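You operate a simulated robot arm through the tools that you are given. There is no shell and no other tool.

The job below is to be done with a simulated robot arm. You get a single attempt, and the scene is never put back.

## Task
Put things in order on the top of the ledger table. At the end: the brown pad stands where the green spool stood; the clear stem from the top of the ledger table is on the brown little bowl; the grey spool is in the white bowl; the brown card sleeve from the top of the ledger table stands where the grey spool stood; the green spool from the top of the ledger table stands where the brown card sleeve stood; whatever was shut is shut again. Leave all else as you found it, and nothing knocked over.

Only the result counts: the job must be done as asked and must still hold three seconds after the hand-in. Knocking over, shifting, dropping, spilling or breaking anything else fails it.

## Robot
A 7-joint arm with a two-finger parallel gripper, fixed in place. Base frame: the origin is at the foot of the arm, x ahead of it, y to its left, z up; the work surface is at about z = 0. Readings come in mm, rad, newtons and seconds.
With the tool pointing down near the work surface it reaches from about 240 to 620 mm from the base axis. Its first joint turns from -1.152 to 1.152 rad. Payload 2.6 kg.
Tool frame: the origin (TCP) lies between the finger pads and is the grasp point; the fingertips stand 30 mm ahead of it; z points along the fingers, y is the line along which they close. The gripper opens to 94 mm. The fingers are 28 mm wide and 10 mm thick; the gripper's body (50 by 96 mm) begins 55 mm behind the TCP.
Orientation is told as [roll, pitch, yaw] about the base's x, y, z axes, in that order, counted from this pose: with the fingers straight down and closing along the base's y, the tool's x points along the base's -x, its y along +y and its z along -z.

## Interface
- The arm moves only by the tool arm_command. Its argument "plan" is a list of rows, each a list of 7 numbers: the shift along the base's x, y, z in units of 400 mm (1.0 is 400 mm), then the turn, a rotation vector about the base's x, y, z in units of 180 degrees (1.0 is 180 degrees), then the finger opening in m, from 0 to 0.094. In form: [[x, y, z, ax, ay, az, hand], ...]. A call has 1 to 20 rows; each row is the pose to reach, as a shift and turn from the pose commanded when the call began. A call with a number of a shift or a turn outside -1 to 1 is refused whole. A row lasts 0.2 s, in which the tool goes at most 50 mm and 0.15 rad; a call with a longer step from one row to the next is refused whole, and so is a gripper value outside its range. Where a pose cannot be reached the arm comes as near as it can. A force on the tool above 40 N (or 10 N above the force at the start of the call, whichever is more), or a blocked arm, ends the call early, and 0.2 s more pass. The fingers move at their own pace (about 72 mm/s each) and stop on an object; they squeeze with about 24 N. The grip force told is the motor's: it shows also when the fingers shut on nothing. Time passes only in rows, and 0.2 s behind the last, so rows that repeat a pose let the fingers close. It gives the time, the measured TCP pose, the force on the tool (base axes), the opening and the grip force at its end, in the units of the frame above (readings bear some noise), with the torque about the TCP (base axes, N m) and any sound that the robot's microphone picked up.
- Cameras (640 x 400 px; columns grow to the right, rows downward): "scene" is fixed at [35.3, 434.6, 571]; the picture's right is [-0.78, -0.63, 0.00], its down [-0.39, 0.47, -0.79] and it looks along [0.50, -0.61, -0.61] (base axes); focal length 300 px, centre (320, 200). "wrist" rides on the gripper at [76, 14, -103] in the tool frame; the picture's right is [-0.18, 0.98, 0.00], its down [-0.75, -0.14, -0.64] and it looks along [-0.63, -0.12, 0.77] (tool axes); focal length 243 px, centre (320, 200). There is no depth. A picture from a camera that has moved, and an enlarged one, comes with that camera's place and axes in the base frame and with its lens. The place of the scene camera against the robot may be out by one fixed shift of up to 12 mm in any direction.
- camera(camera): a new picture of that camera. The clock stands still meanwhile.
- close_up(camera, box): a new picture of the part [left, top, right, bottom] of that camera's present view, enlarged. The clock stands still meanwhile.
- hand_in(): hands the job in; it is judged then, once.

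Nothing tells you positions but the pictures and the camera data. Unless the task says otherwise, let go and move clear before handing in.

The tools are called after ">>>" by a JSON object that holds its "api" and its "payload". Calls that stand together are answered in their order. arm_command: Moves the arm, as the interface text tells. Its arguments: {"type":"object","properties":{"plan":{"type":"array"}},"required":["plan"]} The other tools are called the same way: camera (camera) takes a picture; close_up (camera, box) takes an enlarged picture of a part of a camera's view; hand_in () hands the job in.

At the start:

```text
time_s: 0.0
ee_pos: [409.4, -58.9, 337.2]
ee_rot: [0.001, 0.0, -0.001]
ft_force: [0.9, 0.7, 0.0]
wrist_torque: [-0.02, -0.02, 0.05]
grip_width: 94.1
gripper_force: 0.1
```

scene: 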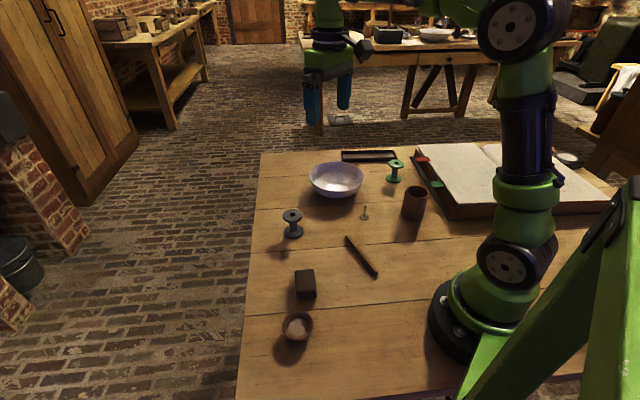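
wrist: 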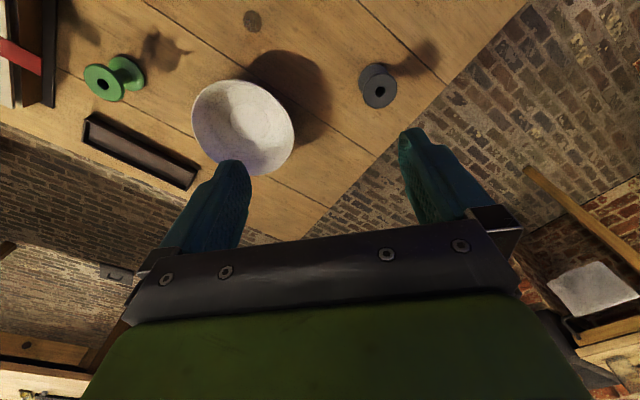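

I see a table with a green spool, a grey spool, a brown cup or sleeve, a white bowl, a dark block (perhaps the pad), a little brown bowl, a stick, a small stem and a book. I'll look closer before moving anything.

>>> {"api": "close_up", "payload": {"camera": "scene", "box": [240, 140, 460, 280]}}

>>> {"api": "close_up", "payload": {"camera": "scene", "box": [240, 230, 400, 370]}}

>>> {"api": "close_up", "payload": {"camera": "scene", "box": [400, 130, 640, 280]}}

>>> {"api": "close_up", "payload": {"camera": "wrist", "box": [0, 0, 480, 220]}}

```text
2.86 times, centred on (350, 210) of scene
camera zoom: at [35.3, 434.6, 571.0], right [-0.78, -0.63, 0.0], down [-0.39, 0.47, -0.79], along [0.5, -0.61, -0.61], focal length 859 px, centre (234, 171)
```

zoom: 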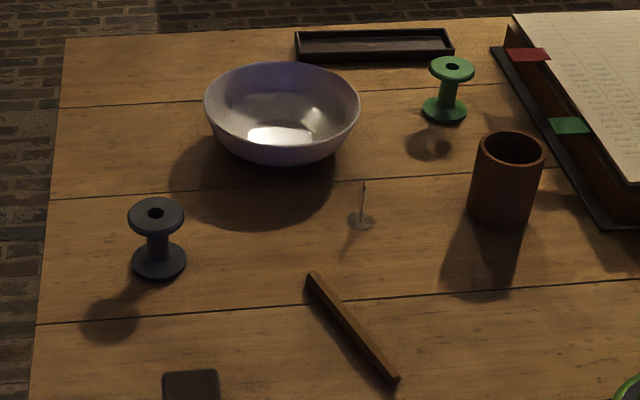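

```text
2.86 times, centred on (320, 300) of scene
camera zoom: at [35.3, 434.6, 571.0], right [-0.78, -0.63, 0.0], down [-0.39, 0.47, -0.79], along [0.5, -0.61, -0.61], focal length 859 px, centre (320, -86)
```

zoom: 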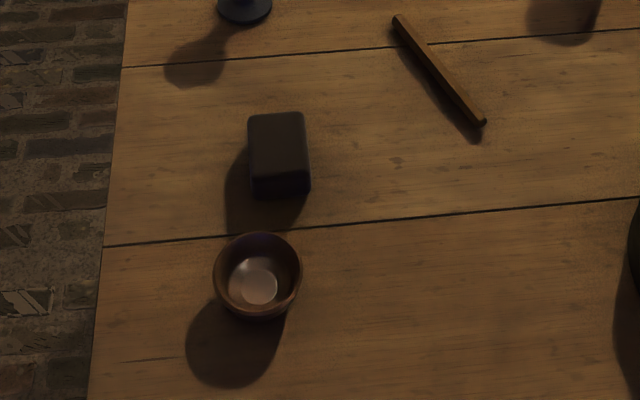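

```text
2.67 times, centred on (520, 205) of scene
camera zoom: at [35.3, 434.6, 571.0], right [-0.78, -0.63, 0.0], down [-0.39, 0.47, -0.79], along [0.5, -0.61, -0.61], focal length 802 px, centre (-213, 187)
```

zoom: 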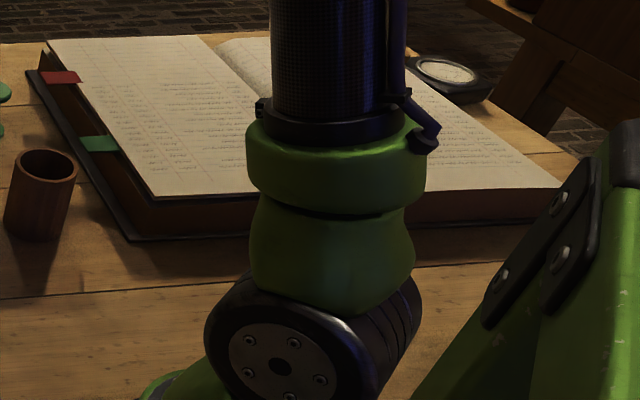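

```text
1.33 times, centred on (240, 110) of wrist
camera zoom: at [331.7, -42.1, 439.5], right [0.18, 0.98, 0.0], down [0.75, -0.14, 0.64], along [0.63, -0.12, -0.77], focal length 324 px, centre (427, 320)
```

zoom: 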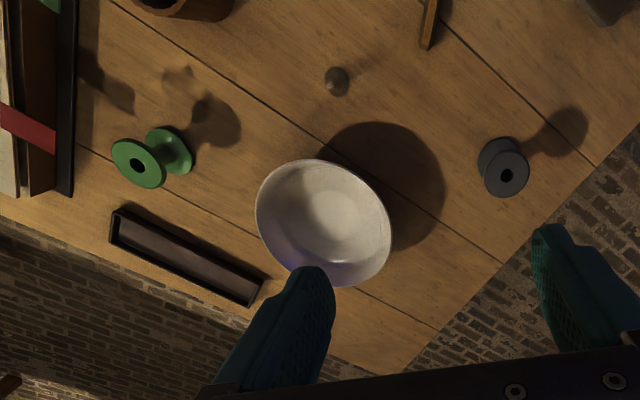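

The brown cup-like tube looks like the sleeve, the dark block like the pad, and the thin pin on a disc like the stem. First I'll hold still to gauge the reading noise, then look around with the wrist camera.

>>> {"api": "arm_command", "payload": {"plan": [[0, 0, 0, 0, 0, 0, 0.094]]}}

>>> {"api": "close_up", "payload": {"camera": "wrist", "box": [200, 0, 520, 200]}}

>>> {"api": "close_up", "payload": {"camera": "wrist", "box": [0, 0, 320, 200]}}

```text
time_s: 0.4
ee_pos: [410.9, -57.0, 337.8]
ee_rot: [0.001, 0.0, 0.002]
ft_force: [0.4, 0.1, -0.8]
wrist_torque: [0.02, 0.01, -0.02]
grip_width: 94.3
gripper_force: 0.0
```

```text
2.00 times, centred on (360, 100) of wrist
camera zoom: at [331.8, -42.1, 439.4], right [0.18, 0.98, 0.0], down [0.75, -0.14, 0.64], along [0.63, -0.12, -0.77], focal length 485 px, centre (240, 400)
```

zoom: 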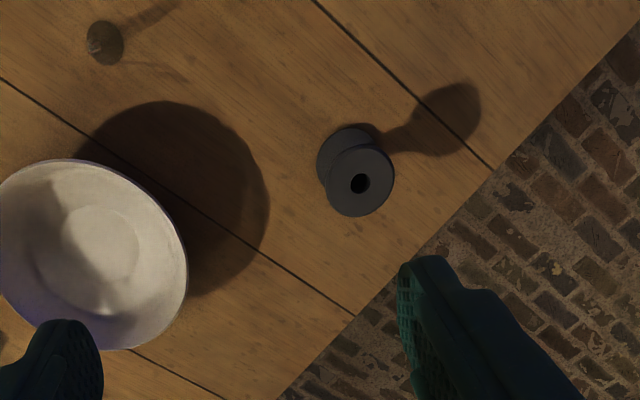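

```text
2.00 times, centred on (160, 100) of wrist
camera zoom: at [331.8, -42.1, 439.4], right [0.18, 0.98, 0.0], down [0.75, -0.14, 0.64], along [0.63, -0.12, -0.77], focal length 485 px, centre (640, 400)
```

zoom: 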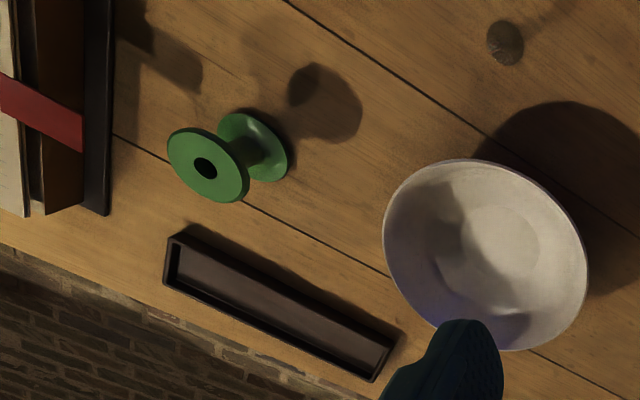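

The grey spool is at roughly (450, 22) and the green at roughly (370, -374). I'll hover over the grey spool for a closer look.

>>> {"api": "arm_command", "payload": {"plan": [[0.025, 0.05, -0.08, 0, 0, 0, 0.094], [0.05, 0.1, -0.16, 0, 0, 0, 0.094], [0.075, 0.15, -0.24, 0, 0, 0, 0.094], [0.1, 0.2, -0.32, 0, 0, 0, 0.094], [0.1, 0.2, -0.32, 0, 0, 0, 0.094]]}}

>>> {"api": "camera", "payload": {"camera": "wrist"}}

>>> {"api": "close_up", "payload": {"camera": "wrist", "box": [220, 0, 420, 125]}}

>>> {"api": "camera", "payload": {"camera": "scene"}}

```text
time_s: 1.6
ee_pos: [449.7, 22.0, 209.8]
ee_rot: [-0.001, 0.0, 0.0]
ft_force: [0.1, -0.2, 0.3]
wrist_torque: [-0.04, 0.03, -0.01]
grip_width: 93.8
gripper_force: 0.0
```

```text
taken
camera wrist: at [371.5, 37.0, 312.0], right [0.18, 0.98, 0.0], down [0.75, -0.14, 0.64], along [0.63, -0.12, -0.77], focal length 243 px, centre (320, 200)
```

wrist: 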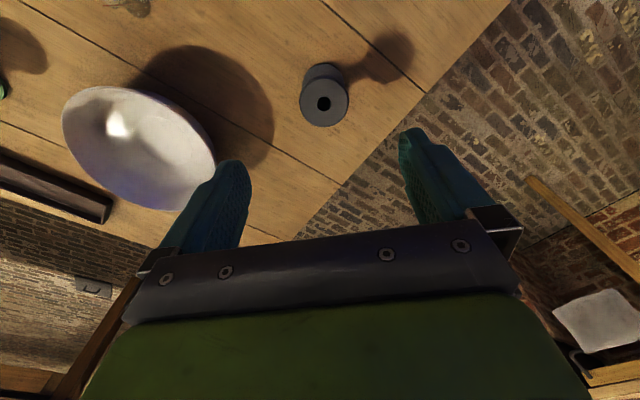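

```text
3.20 times, centred on (320, 62) of wrist
camera zoom: at [371.5, 37.0, 312.0], right [0.18, 0.98, 0.0], down [0.75, -0.14, 0.64], along [0.63, -0.12, -0.77], focal length 776 px, centre (320, 640)
```

zoom: 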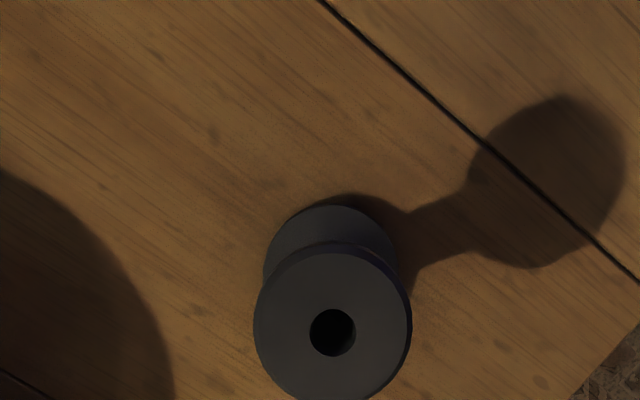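

```text
taken
```

scene: 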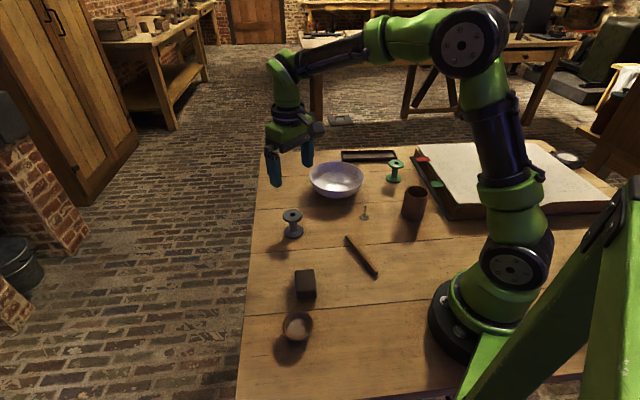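

The grey spool is about 68 mm tall and 50 mm wide, centred near (451, 25.5) in the camera-based frame. I'll move over its axis and down to just above its top, then check the alignment.

>>> {"api": "arm_command", "payload": {"plan": [[0.00875, 0.00625, -0.08, 0, 0, 0, 0.094], [0.00875, 0.00625, -0.16, 0, 0, 0, 0.094], [0.00875, 0.00625, -0.2425, 0, 0, 0, 0.094], [0.00875, 0.00625, -0.2425, 0, 0, 0, 0.094]]}}

>>> {"api": "camera", "payload": {"camera": "wrist"}}

>>> {"api": "close_up", "payload": {"camera": "wrist", "box": [200, 50, 440, 200]}}

>>> {"api": "close_up", "payload": {"camera": "scene", "box": [220, 120, 420, 270]}}

```text
time_s: 2.6
ee_pos: [452.1, 22.6, 112.7]
ee_rot: [0.001, 0.001, 0.0]
ft_force: [0.0, -0.7, 0.5]
wrist_torque: [-0.02, -0.01, 0.02]
grip_width: 93.7
gripper_force: 0.0
```

```text
taken
camera wrist: at [374.7, 38.3, 213.7], right [0.18, 0.98, 0.0], down [0.75, -0.14, 0.64], along [0.63, -0.12, -0.77], focal length 243 px, centre (320, 200)
```

wrist: 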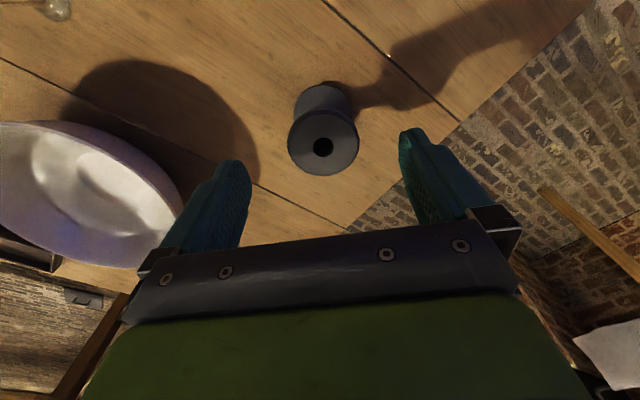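

```text
2.67 times, centred on (320, 125) of wrist
camera zoom: at [374.7, 38.3, 213.7], right [0.18, 0.98, 0.0], down [0.75, -0.14, 0.64], along [0.63, -0.12, -0.77], focal length 647 px, centre (320, 400)
```

zoom: 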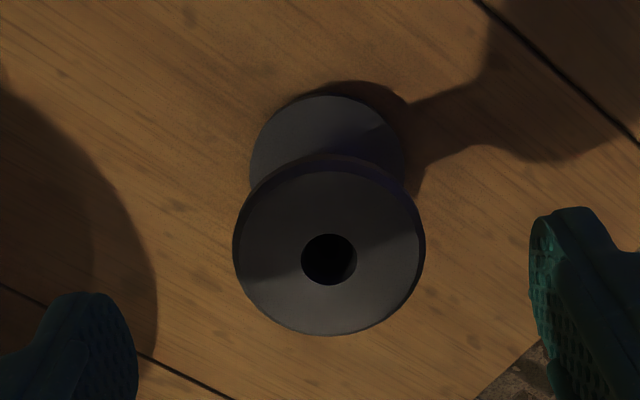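

```text
2.67 times, centred on (320, 195) of scene
camera zoom: at [35.3, 434.6, 571.0], right [-0.78, -0.63, 0.0], down [-0.39, 0.47, -0.79], along [0.5, -0.61, -0.61], focal length 802 px, centre (320, 213)
```

zoom: 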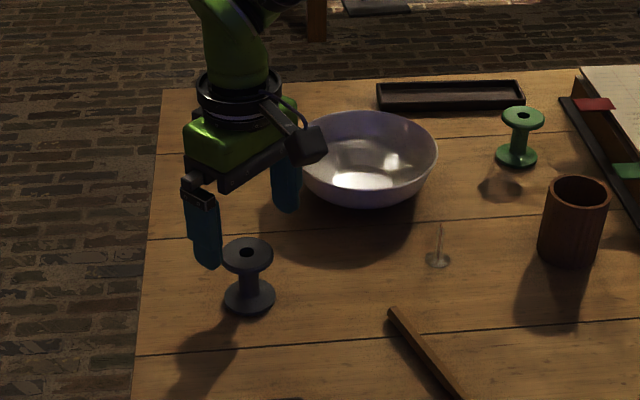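

The hole projects to about (450.5, 26.5), 2 mm in +y from the tool axis. I'll correct that, descend to a TCP height of about 48 and close on the flange.

>>> {"api": "arm_command", "payload": {"plan": [[0.0, 0.005, -0.05, 0, 0, 0, 0.094], [0.0, 0.005, -0.11, 0, 0, 0, 0.094], [0.0, 0.005, -0.157, 0, 0, 0, 0.094], [0.0, 0.005, -0.157, 0, 0, 0, 0.03], [0.0, 0.005, -0.157, 0, 0, 0, 0.03], [0.0, 0.005, -0.157, 0, 0, 0, 0.03]]}}

>>> {"api": "camera", "payload": {"camera": "wrist"}}

>>> {"api": "close_up", "payload": {"camera": "scene", "box": [220, 120, 420, 270]}}

```text
time_s: 4.0
ee_pos: [450.8, 25.5, 46.9]
ee_rot: [0.001, 0.001, 0.0]
ft_force: [0.4, 0.0, -0.1]
wrist_torque: [0.01, -0.01, 0.01]
grip_width: 50.4
gripper_force: 24.3
```

```text
taken
camera wrist: at [373.7, 40.5, 150.3], right [0.18, 0.98, 0.0], down [0.75, -0.14, 0.64], along [0.63, -0.12, -0.77], focal length 243 px, centre (320, 200)
```

wrist: 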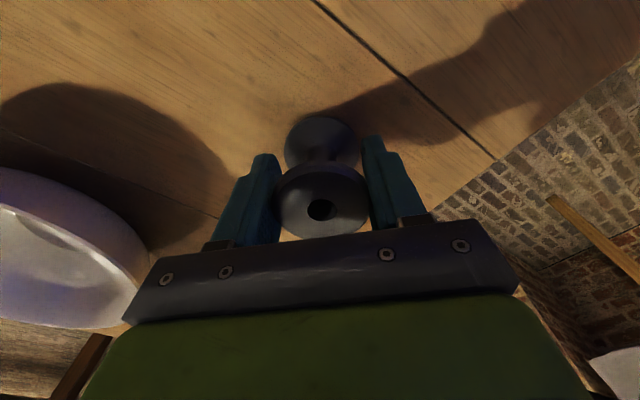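

```text
2.67 times, centred on (320, 195) of scene
camera zoom: at [35.3, 434.6, 571.0], right [-0.78, -0.63, 0.0], down [-0.39, 0.47, -0.79], along [0.5, -0.61, -0.61], focal length 802 px, centre (320, 213)
```

zoom: 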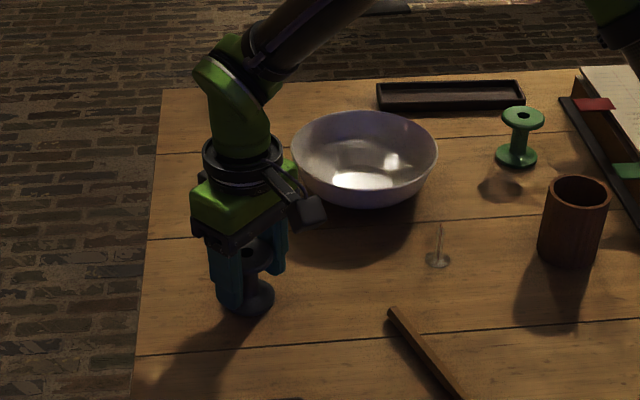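

The spool is held at a width of 50 mm. I'll lift it, carry it over the white bowl, and look before lowering.

>>> {"api": "arm_command", "payload": {"plan": [[0, 0, 0.1, 0, 0, 0, 0.03], [0, 0, 0.2, 0, 0, 0, 0.03], [0, 0, 0.3, 0, 0, 0, 0.03], [0.01, -0.1, 0.3, 0, 0, 0, 0.03], [0.02, -0.2, 0.3, 0, 0, 0, 0.03], [0.03, -0.3, 0.3, 0, 0, 0, 0.03], [0.04, -0.4, 0.3, 0, 0, 0, 0.03], [0.05, -0.5, 0.3, 0, 0, 0, 0.03], [0.055, -0.56, 0.3, 0, 0, 0, 0.03], [0.055, -0.56, 0.3, 0, 0, 0, 0.03]]}}

>>> {"api": "camera", "payload": {"camera": "wrist"}}

>>> {"api": "close_up", "payload": {"camera": "scene", "box": [220, 90, 460, 240]}}

```text
time_s: 6.2
ee_pos: [472.4, -195.0, 169.2]
ee_rot: [0.001, 0.001, -0.001]
ft_force: [0.0, -0.5, 0.0]
wrist_torque: [-0.01, 0.01, 0.0]
grip_width: 30.0
gripper_force: 0.2
```

```text
taken
camera wrist: at [396.3, -180.2, 270.9], right [0.18, 0.98, 0.0], down [0.75, -0.14, 0.64], along [0.63, -0.12, -0.77], focal length 243 px, centre (320, 200)
```

wrist: 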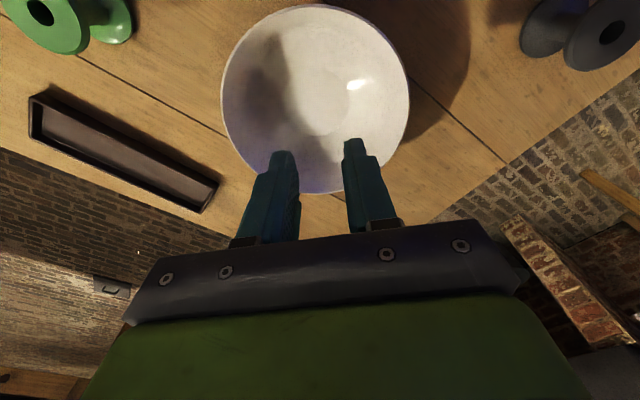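

```text
2.67 times, centred on (340, 165) of scene
camera zoom: at [35.3, 434.5, 571.0], right [-0.78, -0.63, 0.0], down [-0.39, 0.47, -0.79], along [0.5, -0.61, -0.61], focal length 802 px, centre (267, 293)
```

zoom: 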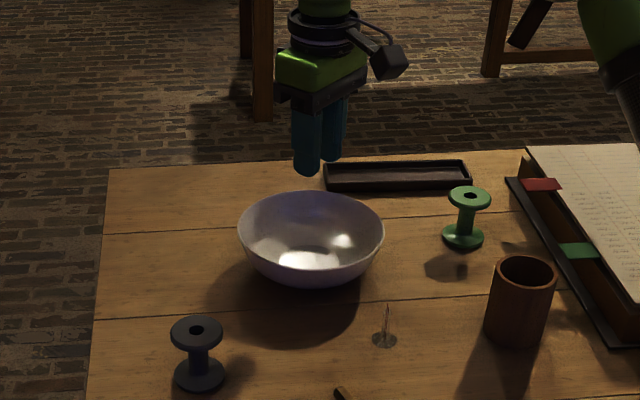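

The fingers slipped off during the lift, and the grey spool is still standing near its place. I'll check its position against the first picture before trying again.

>>> {"api": "close_up", "payload": {"camera": "scene", "box": [240, 140, 460, 280]}}

>>> {"api": "close_up", "payload": {"camera": "wrist", "box": [180, 0, 440, 200]}}

>>> {"api": "close_up", "payload": {"camera": "wrist", "box": [220, 120, 420, 245]}}

```text
2.86 times, centred on (350, 210) of scene
camera zoom: at [35.3, 434.5, 571.0], right [-0.78, -0.63, 0.0], down [-0.39, 0.47, -0.79], along [0.5, -0.61, -0.61], focal length 859 px, centre (234, 171)
```

zoom: 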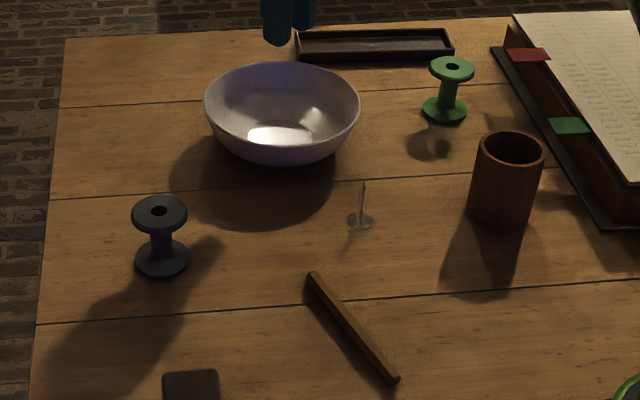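

```text
2.00 times, centred on (310, 100) of wrist
camera zoom: at [396.3, -180.2, 270.9], right [0.18, 0.98, 0.0], down [0.75, -0.14, 0.64], along [0.63, -0.12, -0.77], focal length 485 px, centre (340, 400)
```

zoom: 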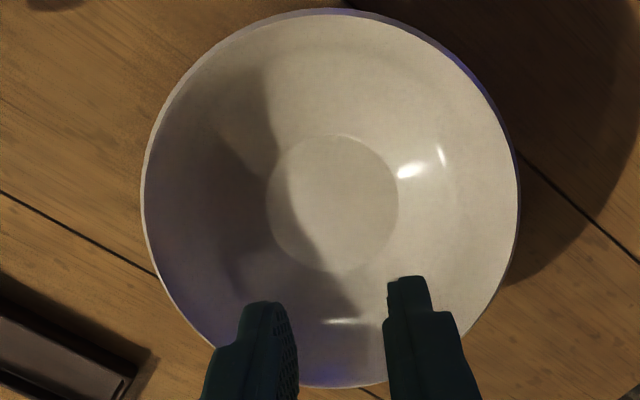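

```text
3.20 times, centred on (320, 182) of wrist
camera zoom: at [396.3, -180.2, 270.9], right [0.18, 0.98, 0.0], down [0.75, -0.14, 0.64], along [0.63, -0.12, -0.77], focal length 776 px, centre (320, 256)
```

zoom: 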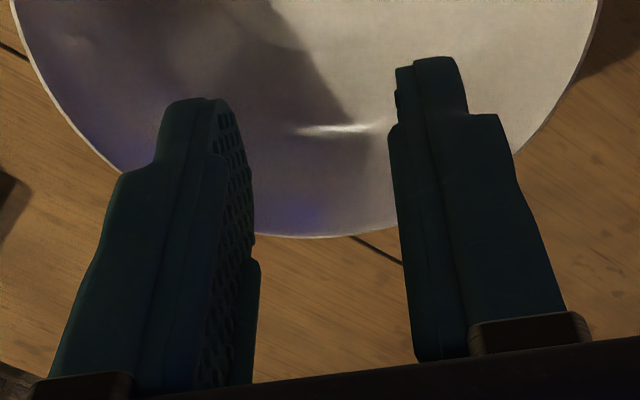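

The spool is upright but shifted about 5 mm in -y. The bowl centre comes out at about (480, -199.5), with the rim at z about 60. I'll go back over the spool and look at it again.

>>> {"api": "arm_command", "payload": {"plan": [[-0.006, 0.1, 0, 0, 0, 0, 0.06], [-0.015, 0.2, 0, 0, 0, 0, 0.094], [-0.025, 0.3, 0, 0, 0, 0, 0.094], [-0.035, 0.4, 0, 0, 0, 0, 0.094], [-0.045, 0.5, 0, 0, 0, 0, 0.094], [-0.05, 0.538, -0.05, 0, 0, 0, 0.094], [-0.05, 0.538, -0.14, 0, 0, 0, 0.094], [-0.05, 0.538, -0.14, 0, 0, 0, 0.094]]}}

>>> {"api": "close_up", "payload": {"camera": "wrist", "box": [200, 50, 440, 200]}}

>>> {"api": "camera", "payload": {"camera": "wrist"}}

```text
time_s: 8.0
ee_pos: [456.0, 18.4, 110.4]
ee_rot: [-0.001, -0.001, 0.0]
ft_force: [0.5, -0.4, -0.1]
wrist_torque: [-0.03, 0.01, 0.04]
grip_width: 93.8
gripper_force: 0.1
```

```text
2.67 times, centred on (320, 125) of wrist
camera zoom: at [377.9, 34.1, 212.7], right [0.18, 0.98, 0.0], down [0.75, -0.14, 0.64], along [0.63, -0.12, -0.77], focal length 647 px, centre (320, 400)
```

zoom: 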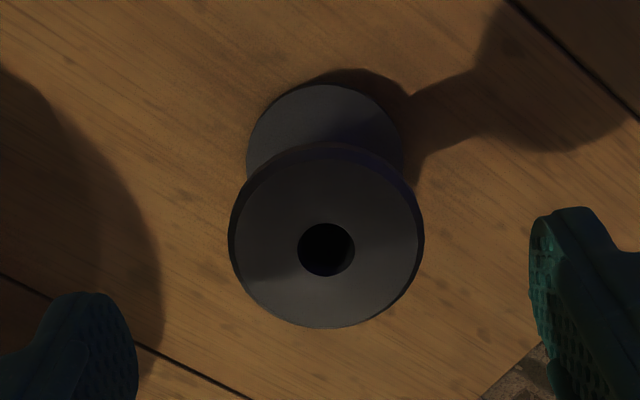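

```text
taken
camera wrist: at [377.9, 34.1, 212.7], right [0.18, 0.98, 0.0], down [0.75, -0.14, 0.64], along [0.63, -0.12, -0.77], focal length 243 px, centre (320, 200)
```

wrist: 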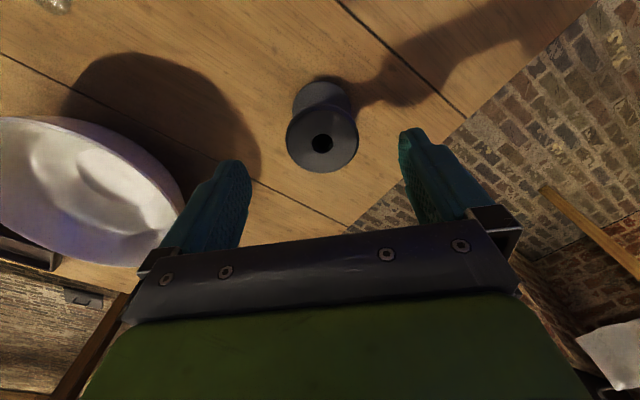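

The spool is now at (453, 22), having started at (453, 26). I'll grip with the flange at TCP level and lift very slowly while watching the force.

>>> {"api": "arm_command", "payload": {"plan": [[-0.001, 0.004, -0.05, 0, 0, 0, 0.094], [-0.001, 0.004, -0.1, 0, 0, 0, 0.094], [-0.001, 0.004, -0.137, 0, 0, 0, 0.094], [-0.001, 0.004, -0.137, 0, 0, 0, 0.0], [-0.001, 0.004, -0.137, 0, 0, 0, 0.0], [-0.001, 0.004, -0.137, 0, 0, 0, 0.0], [-0.001, 0.004, -0.137, 0, 0, 0, 0.0]]}}

>>> {"api": "arm_command", "payload": {"plan": [[0, 0, 0.002, 0, 0, 0, 0.0], [0, 0, 0.005, 0, 0, 0, 0.0], [0, 0, 0.01, 0, 0, 0, 0.0], [0, 0, 0.015, 0, 0, 0, 0.0], [0, 0, 0.02, 0, 0, 0, 0.0], [0, 0, 0.025, 0, 0, 0, 0.0]]}}

>>> {"api": "camera", "payload": {"camera": "wrist"}}

>>> {"api": "close_up", "payload": {"camera": "scene", "box": [220, 120, 420, 270]}}

```text
time_s: 9.6
ee_pos: [453.9, 21.3, 59.2]
ee_rot: [-0.002, -0.002, -0.001]
ft_force: [-0.3, -0.4, -0.8]
wrist_torque: [0.03, -0.01, -0.02]
grip_width: 49.7
gripper_force: 24.2
```

```text
time_s: 11.0
ee_pos: [453.9, 19.6, 69.9]
ee_rot: [0.001, 0.0, 0.001]
ft_force: [-0.9, -0.3, -0.6]
wrist_torque: [0.0, -0.03, 0.0]
grip_width: 49.3
gripper_force: 24.0
```

```text
taken
camera wrist: at [376.2, 35.1, 170.7], right [0.18, 0.98, 0.0], down [0.75, -0.14, 0.64], along [0.63, -0.12, -0.77], focal length 243 px, centre (320, 200)
```

wrist: 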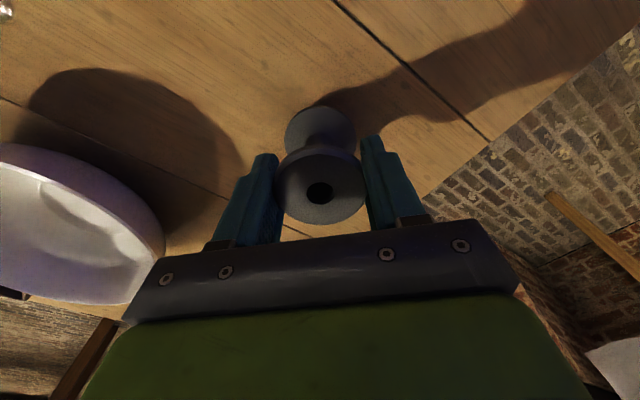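

```text
2.67 times, centred on (320, 195) of scene
camera zoom: at [35.3, 434.6, 571.0], right [-0.78, -0.63, 0.0], down [-0.39, 0.47, -0.79], along [0.5, -0.61, -0.61], focal length 802 px, centre (320, 213)
```

zoom: 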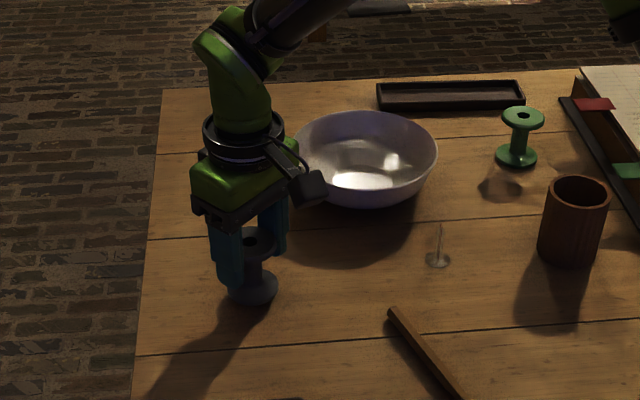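

The spool is lifted now (its top flange still sits about 5 mm above the TCP). I'll keep lifting gently and check the grip before moving sideways.

>>> {"api": "arm_command", "payload": {"plan": [[0, 0, 0.02, 0, 0, 0, 0.0], [0, 0, 0.045, 0, 0, 0, 0.0], [0, 0, 0.07, 0, 0, 0, 0.0], [0, 0, 0.095, 0, 0, 0, 0.0], [0, 0, 0.12, 0, 0, 0, 0.0], [0, 0, 0.145, 0, 0, 0, 0.0], [0, 0, 0.17, 0, 0, 0, 0.0], [0, 0, 0.19, 0, 0, 0, 0.0], [0, 0, 0.2, 0, 0, 0, 0.0]]}}

>>> {"api": "camera", "payload": {"camera": "wrist"}}

```text
time_s: 13.0
ee_pos: [455.0, 19.5, 150.1]
ee_rot: [0.0, -0.001, -0.001]
ft_force: [-0.7, 0.9, -1.2]
wrist_torque: [0.02, -0.01, 0.0]
grip_width: 49.4
gripper_force: 24.0
```

```text
taken
camera wrist: at [377.2, 35.2, 251.6], right [0.18, 0.98, 0.0], down [0.75, -0.14, 0.64], along [0.63, -0.12, -0.77], focal length 243 px, centre (320, 200)
```

wrist: 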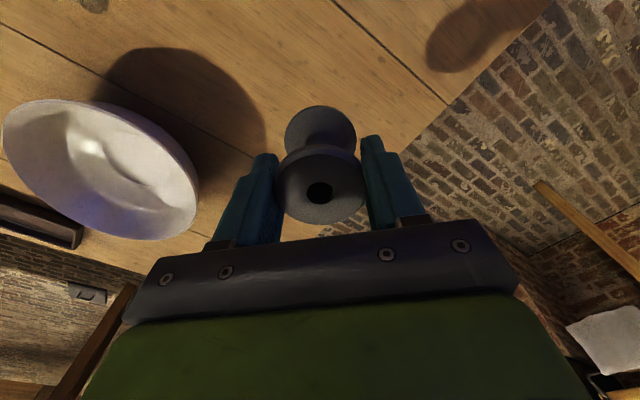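

The grip holds. I'll carry it over the bowl centre at a moderate speed.

>>> {"api": "arm_command", "payload": {"plan": [[0.002, -0.02, 0.01, 0, 0, 0, 0.0], [0.006, -0.06, 0.02, 0, 0, 0, 0.0], [0.012, -0.11, 0.025, 0, 0, 0, 0.0], [0.018, -0.16, 0.025, 0, 0, 0, 0.0], [0.024, -0.21, 0.025, 0, 0, 0, 0.0], [0.03, -0.26, 0.025, 0, 0, 0, 0.0], [0.037, -0.31, 0.025, 0, 0, 0, 0.0], [0.043, -0.36, 0.025, 0, 0, 0, 0.0], [0.05, -0.41, 0.025, 0, 0, 0, 0.0], [0.057, -0.46, 0.025, 0, 0, 0, 0.0], [0.063, -0.51, 0.025, 0, 0, 0, 0.0], [0.067, -0.54, 0.025, 0, 0, 0, 0.0], [0.067, -0.5518, 0.025, 0, 0, 0, 0.0], [0.067, -0.5518, 0.025, 0, 0, 0, 0.0]]}}

>>> {"api": "camera", "payload": {"camera": "wrist"}}

>>> {"api": "close_up", "payload": {"camera": "wrist", "box": [180, 0, 440, 200]}}

>>> {"api": "close_up", "payload": {"camera": "scene", "box": [220, 90, 460, 240]}}

```text
time_s: 16.0
ee_pos: [481.3, -201.1, 157.5]
ee_rot: [0.0, -0.001, 0.0]
ft_force: [-0.2, -0.4, -0.2]
wrist_torque: [-0.01, 0.01, 0.0]
grip_width: 49.6
gripper_force: 24.9
```

```text
taken
camera wrist: at [402.8, -186.0, 260.0], right [0.18, 0.98, 0.0], down [0.75, -0.14, 0.64], along [0.63, -0.12, -0.77], focal length 243 px, centre (320, 200)
```

wrist: 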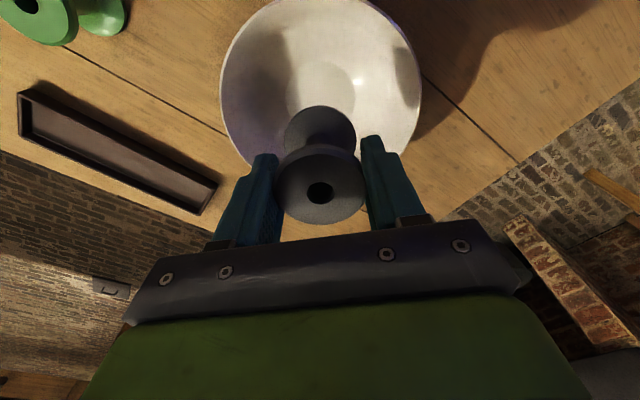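

```text
2.00 times, centred on (310, 100) of wrist
camera zoom: at [402.8, -186.0, 260.0], right [0.18, 0.98, 0.0], down [0.75, -0.14, 0.64], along [0.63, -0.12, -0.77], focal length 485 px, centre (340, 400)
```

zoom: 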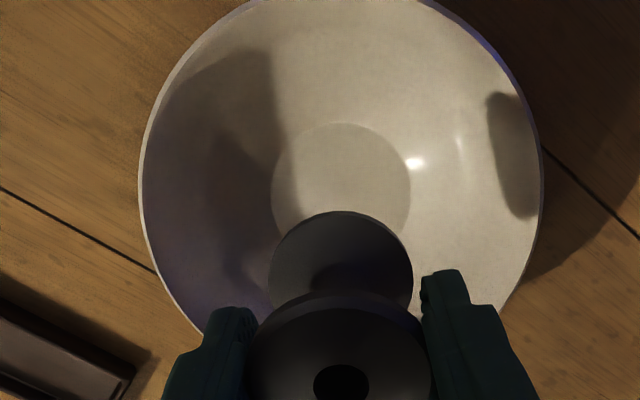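

```text
2.67 times, centred on (340, 165) of scene
camera zoom: at [35.3, 434.6, 571.0], right [-0.78, -0.63, 0.0], down [-0.39, 0.47, -0.79], along [0.5, -0.61, -0.61], focal length 802 px, centre (267, 293)
```

zoom: 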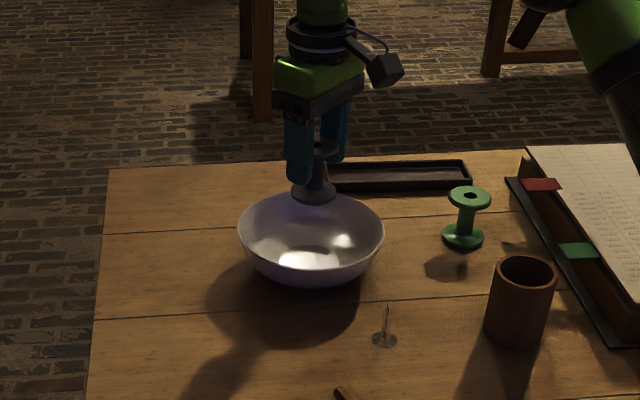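

The bowl's flat floor is centred right under the spool. I'll lower to just above the floor.

>>> {"api": "arm_command", "payload": {"plan": [[0, 0, -0.03, 0, 0, 0, 0.0], [0, 0, -0.075, 0, 0, 0, 0.0], [0, 0, -0.12, 0, 0, 0, 0.0], [0, 0, -0.165, 0, 0, 0, 0.0], [0, 0, -0.2, 0, 0, 0, 0.0], [0, 0, -0.215, 0, 0, 0, 0.0], [0, 0, -0.222, 0, 0, 0, 0.0], [0, 0, -0.222, 0, 0, 0, 0.0]]}}

>>> {"api": "arm_command", "payload": {"plan": [[0, 0, -0.0025, 0, 0, 0, 0.0], [0, 0, -0.005, 0, 0, 0, 0.0]]}}

>>> {"api": "camera", "payload": {"camera": "wrist"}}

>>> {"api": "close_up", "payload": {"camera": "scene", "box": [260, 110, 420, 210]}}

```text
time_s: 17.8
ee_pos: [482.6, -202.4, 69.2]
ee_rot: [-0.001, 0.0, 0.002]
ft_force: [1.0, -0.5, 0.3]
wrist_torque: [-0.01, 0.01, 0.01]
grip_width: 49.7
gripper_force: 23.7
```

```text
time_s: 18.4
ee_pos: [482.9, -200.5, 68.1]
ee_rot: [0.0, -0.001, -0.001]
ft_force: [-0.1, 0.3, -0.5]
wrist_torque: [0.02, -0.03, 0.01]
grip_width: 49.8
gripper_force: 24.0
```

```text
taken
camera wrist: at [404.4, -185.4, 170.0], right [0.18, 0.98, 0.0], down [0.75, -0.14, 0.64], along [0.63, -0.12, -0.77], focal length 243 px, centre (320, 200)
```

wrist: 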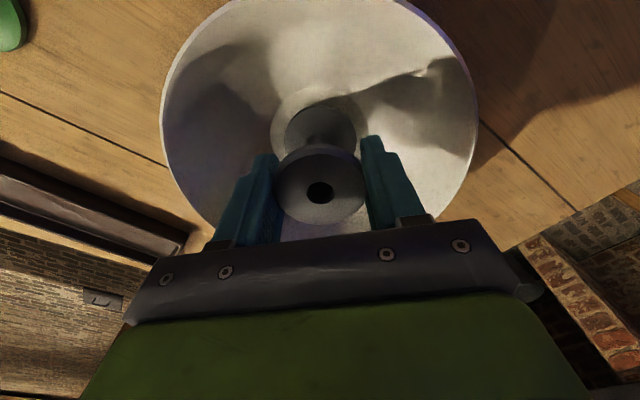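

```text
4.00 times, centred on (340, 160) of scene
camera zoom: at [35.3, 434.6, 571.0], right [-0.78, -0.63, 0.0], down [-0.39, 0.47, -0.79], along [0.5, -0.61, -0.61], focal length 1202 px, centre (240, 360)
```

zoom: 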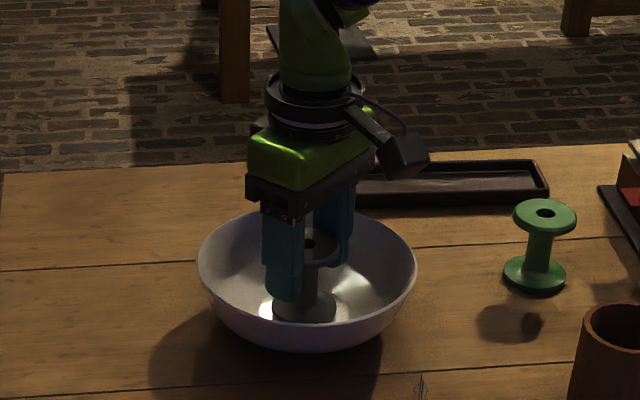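

There's no contact yet and the base is nearly at the floor. I'll go down in millimetre steps and watch the force.

>>> {"api": "arm_command", "payload": {"plan": [[0, 0, -0.0025, 0, 0, 0, 0.0], [0, 0, -0.005, 0, 0, 0, 0.0], [0, 0, -0.005, 0, 0, 0, 0.0]]}}

>>> {"api": "arm_command", "payload": {"plan": [[0, 0, -0.0025, 0, 0, 0, 0.0], [0, 0, -0.0025, 0, 0, 0, 0.0]]}}

>>> {"api": "close_up", "payload": {"camera": "wrist", "box": [220, 60, 420, 240]}}

```text
time_s: 19.2
ee_pos: [481.7, -201.3, 66.0]
ee_rot: [0.0, -0.001, 0.0]
ft_force: [-0.9, 0.2, -0.5]
wrist_torque: [0.01, 0.02, 0.0]
grip_width: 49.4
gripper_force: 24.0
```

```text
time_s: 19.8
ee_pos: [481.8, -200.6, 65.3]
ee_rot: [0.0, 0.001, 0.0]
ft_force: [-2.9, 2.1, 5.6]
wrist_torque: [0.07, 0.16, -0.03]
grip_width: 49.6
gripper_force: 24.2
```

```text
2.22 times, centred on (320, 150) of wrist
camera zoom: at [404.1, -185.3, 167.4], right [0.18, 0.98, 0.0], down [0.75, -0.14, 0.64], along [0.63, -0.12, -0.77], focal length 539 px, centre (320, 311)
```

zoom: 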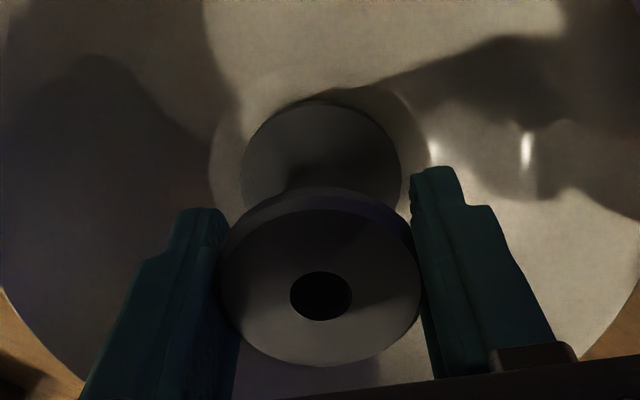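

There is light contact at 5.6 N, so it's on the floor. I'll open the fingers modestly and rise clear.

>>> {"api": "arm_command", "payload": {"plan": [[0, 0, 0, 0, 0, 0, 0.056], [0, 0, 0, 0, 0, 0, 0.066], [0, 0, 0, 0, 0, 0, 0.066], [0, 0, 0, 0, 0, 0, 0.066]]}}

>>> {"api": "camera", "payload": {"camera": "wrist"}}

>>> {"api": "close_up", "payload": {"camera": "scene", "box": [260, 110, 420, 210]}}

```text
time_s: 20.8
ee_pos: [481.8, -200.2, 64.8]
ee_rot: [0.001, 0.0, 0.0]
ft_force: [0.0, 1.2, 0.7]
wrist_torque: [0.05, 0.04, 0.01]
grip_width: 65.9
gripper_force: 0.1
```

```text
taken
camera wrist: at [404.0, -185.3, 167.0], right [0.18, 0.98, 0.0], down [0.75, -0.14, 0.64], along [0.63, -0.12, -0.77], focal length 243 px, centre (320, 200)
```

wrist: 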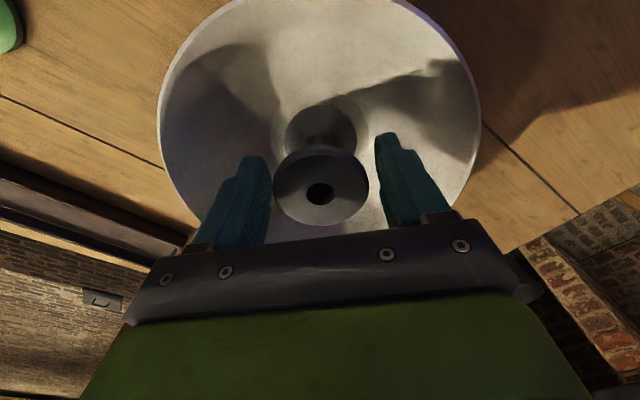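

```text
4.00 times, centred on (340, 160) of scene
camera zoom: at [35.3, 434.6, 571.0], right [-0.78, -0.63, 0.0], down [-0.39, 0.47, -0.79], along [0.5, -0.61, -0.61], focal length 1202 px, centre (240, 360)
```

zoom: 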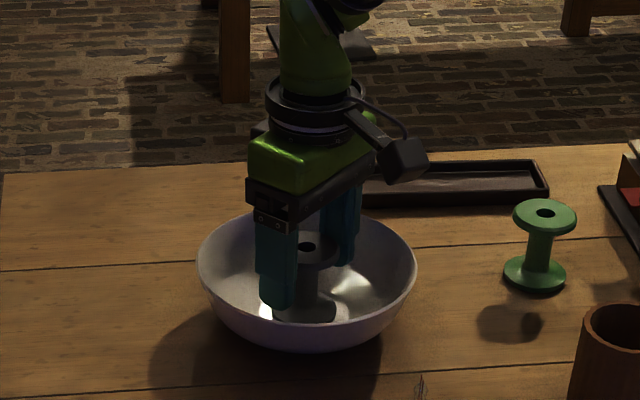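

The spool stands free in the bowl. I'll rise and move to hover over the sleeve.

>>> {"api": "arm_command", "payload": {"plan": [[0, 0, 0.05, 0, 0, 0, 0.066], [0, 0, 0.15, 0, 0, 0, 0.066], [0, 0, 0.25, 0, 0, 0, 0.066], [0, 0, 0.34, 0, 0, 0, 0.066], [-0.1, -0.02, 0.34, 0, 0, 0, 0.08], [-0.2, -0.04, 0.34, 0, 0, 0, 0.094], [-0.3, -0.06, 0.34, 0, 0, 0, 0.094], [-0.4, -0.08, 0.34, 0, 0, 0, 0.094], [-0.5, -0.1, 0.34, 0, 0, 0, 0.094], [-0.6, -0.116, 0.34, 0, 0, 0, 0.094], [-0.6, -0.116, 0.34, 0, 0, 0, 0.094]]}}

>>> {"api": "camera", "payload": {"camera": "wrist"}}

>>> {"api": "camera", "payload": {"camera": "scene"}}

```text
time_s: 23.2
ee_pos: [243.5, -247.9, 200.6]
ee_rot: [-0.001, 0.0, 0.001]
ft_force: [0.6, 0.3, -0.4]
wrist_torque: [0.0, -0.02, 0.01]
grip_width: 94.0
gripper_force: 0.0
```

```text
taken
camera wrist: at [165.8, -232.3, 302.2], right [0.18, 0.98, 0.0], down [0.75, -0.14, 0.64], along [0.63, -0.12, -0.77], focal length 243 px, centre (320, 200)
```

wrist: 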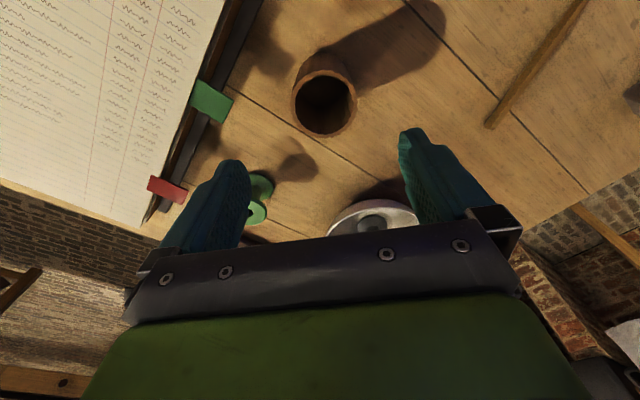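

```text
taken
```

scene: 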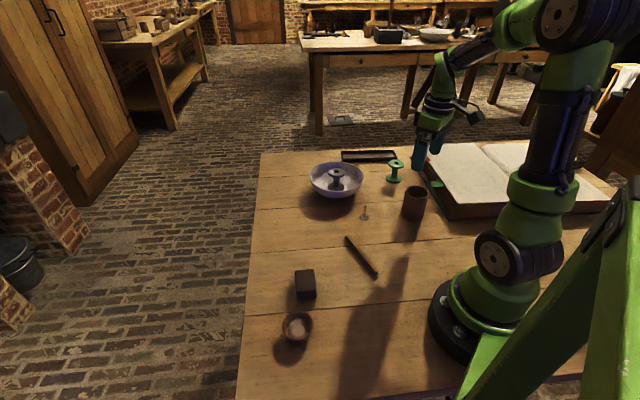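

The grey spool is standing in the white bowl. Now I'll take a detailed look at the sleeve and its inside.

>>> {"api": "close_up", "payload": {"camera": "wrist", "box": [240, 20, 400, 150]}}

>>> {"api": "close_up", "payload": {"camera": "wrist", "box": [160, 0, 480, 200]}}

>>> {"api": "close_up", "payload": {"camera": "scene", "box": [260, 140, 460, 265]}}

```text
3.08 times, centred on (320, 85) of wrist
camera zoom: at [165.8, -232.3, 302.2], right [0.18, 0.98, 0.0], down [0.75, -0.14, 0.64], along [0.63, -0.12, -0.77], focal length 746 px, centre (320, 554)
```

zoom: 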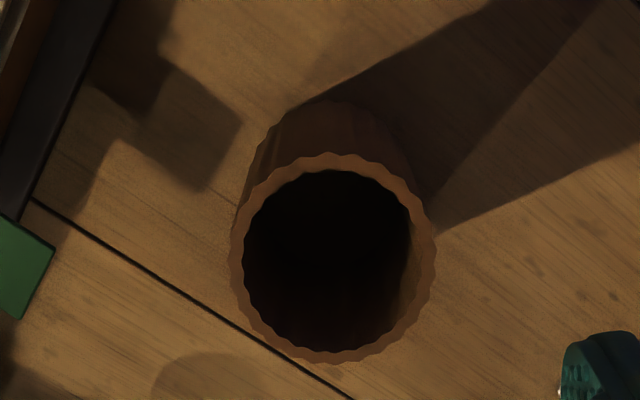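

```text
2.00 times, centred on (320, 100) of wrist
camera zoom: at [165.8, -232.3, 302.2], right [0.18, 0.98, 0.0], down [0.75, -0.14, 0.64], along [0.63, -0.12, -0.77], focal length 485 px, centre (320, 400)
```

zoom: 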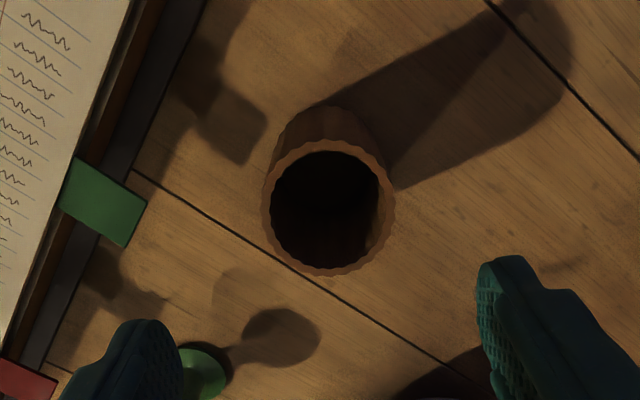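

```text
3.20 times, centred on (360, 202) of scene
camera zoom: at [35.3, 434.6, 571.0], right [-0.78, -0.63, 0.0], down [-0.39, 0.47, -0.79], along [0.5, -0.61, -0.61], focal length 962 px, centre (192, 192)
```

zoom: 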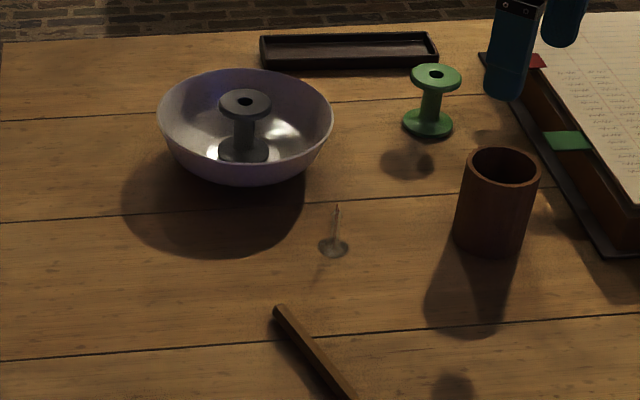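

The sleeve is a fluted tube about 62 mm across and 74 mm tall, empty as far as I can see, standing near (239.5, -242). I'll align and drop to just above it.

>>> {"api": "arm_command", "payload": {"plan": [[0, 0.01, -0.07, 0, 0, 0, 0.094], [0, 0.01, -0.14, 0, 0, 0, 0.094], [0, 0.01, -0.2, 0, 0, 0, 0.094], [0, 0.01, -0.2125, 0, 0, 0, 0.094], [0, 0.01, -0.2125, 0, 0, 0, 0.094]]}}

>>> {"api": "camera", "payload": {"camera": "wrist"}}

>>> {"api": "close_up", "payload": {"camera": "wrist", "box": [200, 50, 440, 200]}}

```text
time_s: 24.4
ee_pos: [241.6, -243.3, 118.1]
ee_rot: [0.001, 0.0, 0.0]
ft_force: [-0.9, 0.9, -0.5]
wrist_torque: [0.01, 0.02, -0.05]
grip_width: 94.1
gripper_force: 0.1
```

```text
taken
camera wrist: at [164.1, -227.0, 219.4], right [0.18, 0.98, 0.0], down [0.75, -0.14, 0.64], along [0.63, -0.12, -0.77], focal length 243 px, centre (320, 200)
```

wrist: 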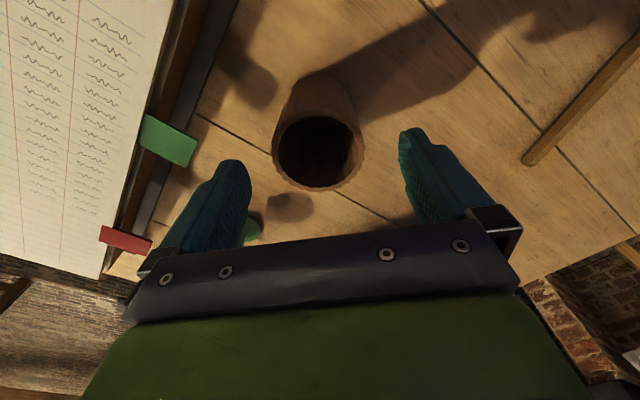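

```text
2.67 times, centred on (320, 125) of wrist
camera zoom: at [164.1, -227.0, 219.4], right [0.18, 0.98, 0.0], down [0.75, -0.14, 0.64], along [0.63, -0.12, -0.77], focal length 647 px, centre (320, 400)
```

zoom: 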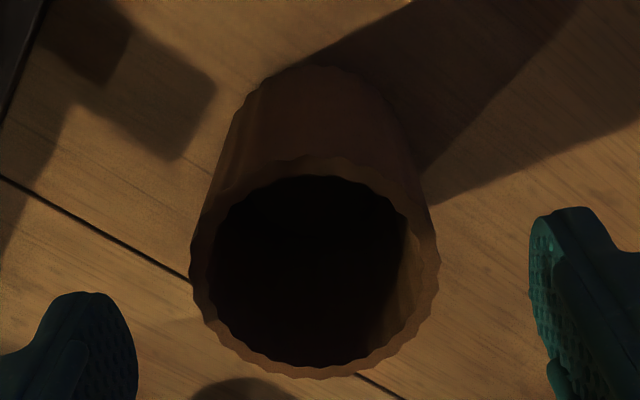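

Aligned: the sleeve axis is at about (240.2, -242.2), which I'll keep as the green spool's target. I'll descend and grip.

>>> {"api": "arm_command", "payload": {"plan": [[0.001, -0.001, -0.06, 0, 0, 0, 0.094], [0.001, -0.001, -0.12, 0, 0, 0, 0.094], [0.001, -0.001, -0.165, 0, 0, 0, 0.094], [0.001, -0.001, -0.165, 0, 0, 0, 0.03], [0.001, -0.001, -0.165, 0, 0, 0, 0.03], [0.001, -0.001, -0.165, 0, 0, 0, 0.03], [0.001, -0.001, -0.165, 0, 0, 0, 0.03]]}}

>>> {"api": "camera", "payload": {"camera": "wrist"}}

>>> {"api": "close_up", "payload": {"camera": "scene", "box": [340, 140, 480, 240]}}

```text
time_s: 26.0
ee_pos: [241.9, -242.3, 50.7]
ee_rot: [0.0, 0.002, 0.0]
ft_force: [0.4, -0.1, 0.2]
wrist_torque: [0.02, -0.03, 0.02]
grip_width: 67.6
gripper_force: 24.0
```

```text
taken
camera wrist: at [163.8, -227.8, 153.3], right [0.18, 0.98, 0.0], down [0.75, -0.14, 0.64], along [0.63, -0.12, -0.77], focal length 243 px, centre (320, 200)
```

wrist: 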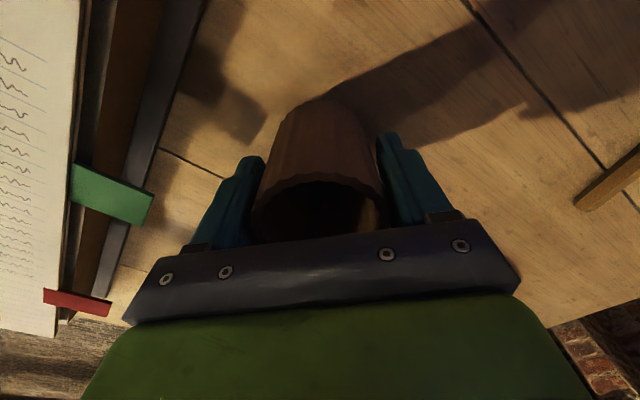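

```text
4.00 times, centred on (410, 190) of scene
camera zoom: at [35.3, 434.6, 571.0], right [-0.78, -0.63, 0.0], down [-0.39, 0.47, -0.79], along [0.5, -0.61, -0.61], focal length 1202 px, centre (-40, 240)
```

zoom: 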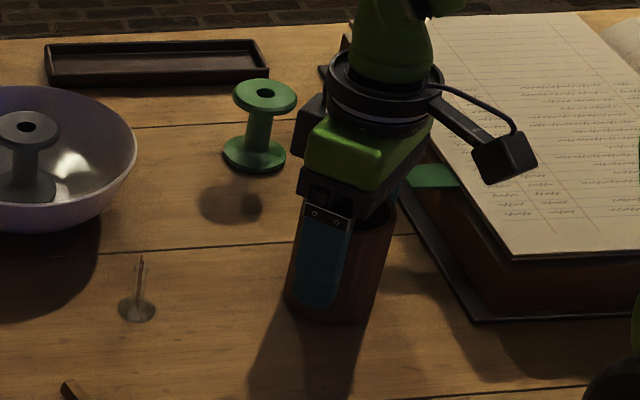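

The sleeve is gripped at about 67 mm. I'll lift it slowly and check that it stays with the hand.

>>> {"api": "arm_command", "payload": {"plan": [[0, 0, 0.003, 0, 0, 0, 0.03], [0, 0, 0.01, 0, 0, 0, 0.03], [0, 0, 0.02, 0, 0, 0, 0.03], [0, 0, 0.03, 0, 0, 0, 0.03], [0, 0, 0.04, 0, 0, 0, 0.03], [0, 0, 0.05, 0, 0, 0, 0.03]]}}

>>> {"api": "camera", "payload": {"camera": "wrist"}}

>>> {"api": "close_up", "payload": {"camera": "scene", "box": [340, 140, 480, 240]}}

```text
time_s: 27.4
ee_pos: [242.0, -242.7, 71.2]
ee_rot: [0.0, 0.001, 0.001]
ft_force: [0.1, -0.2, 0.7]
wrist_torque: [-0.01, 0.01, 0.0]
grip_width: 67.9
gripper_force: 24.3
```

```text
taken
camera wrist: at [164.5, -228.0, 172.9], right [0.18, 0.98, 0.0], down [0.75, -0.14, 0.64], along [0.63, -0.12, -0.77], focal length 243 px, centre (320, 200)
```

wrist: 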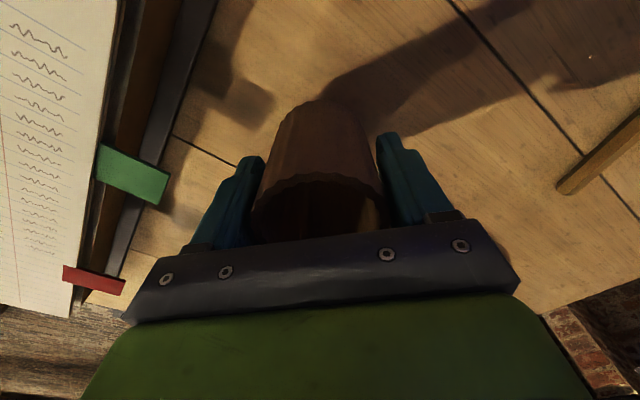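

```text
4.00 times, centred on (410, 190) of scene
camera zoom: at [35.3, 434.6, 571.0], right [-0.78, -0.63, 0.0], down [-0.39, 0.47, -0.79], along [0.5, -0.61, -0.61], focal length 1202 px, centre (-40, 240)
```

zoom: 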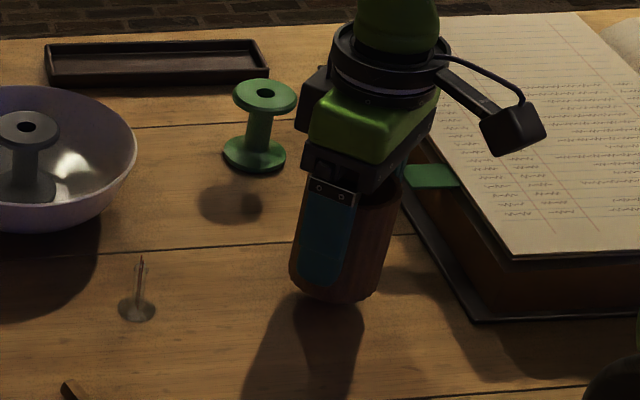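

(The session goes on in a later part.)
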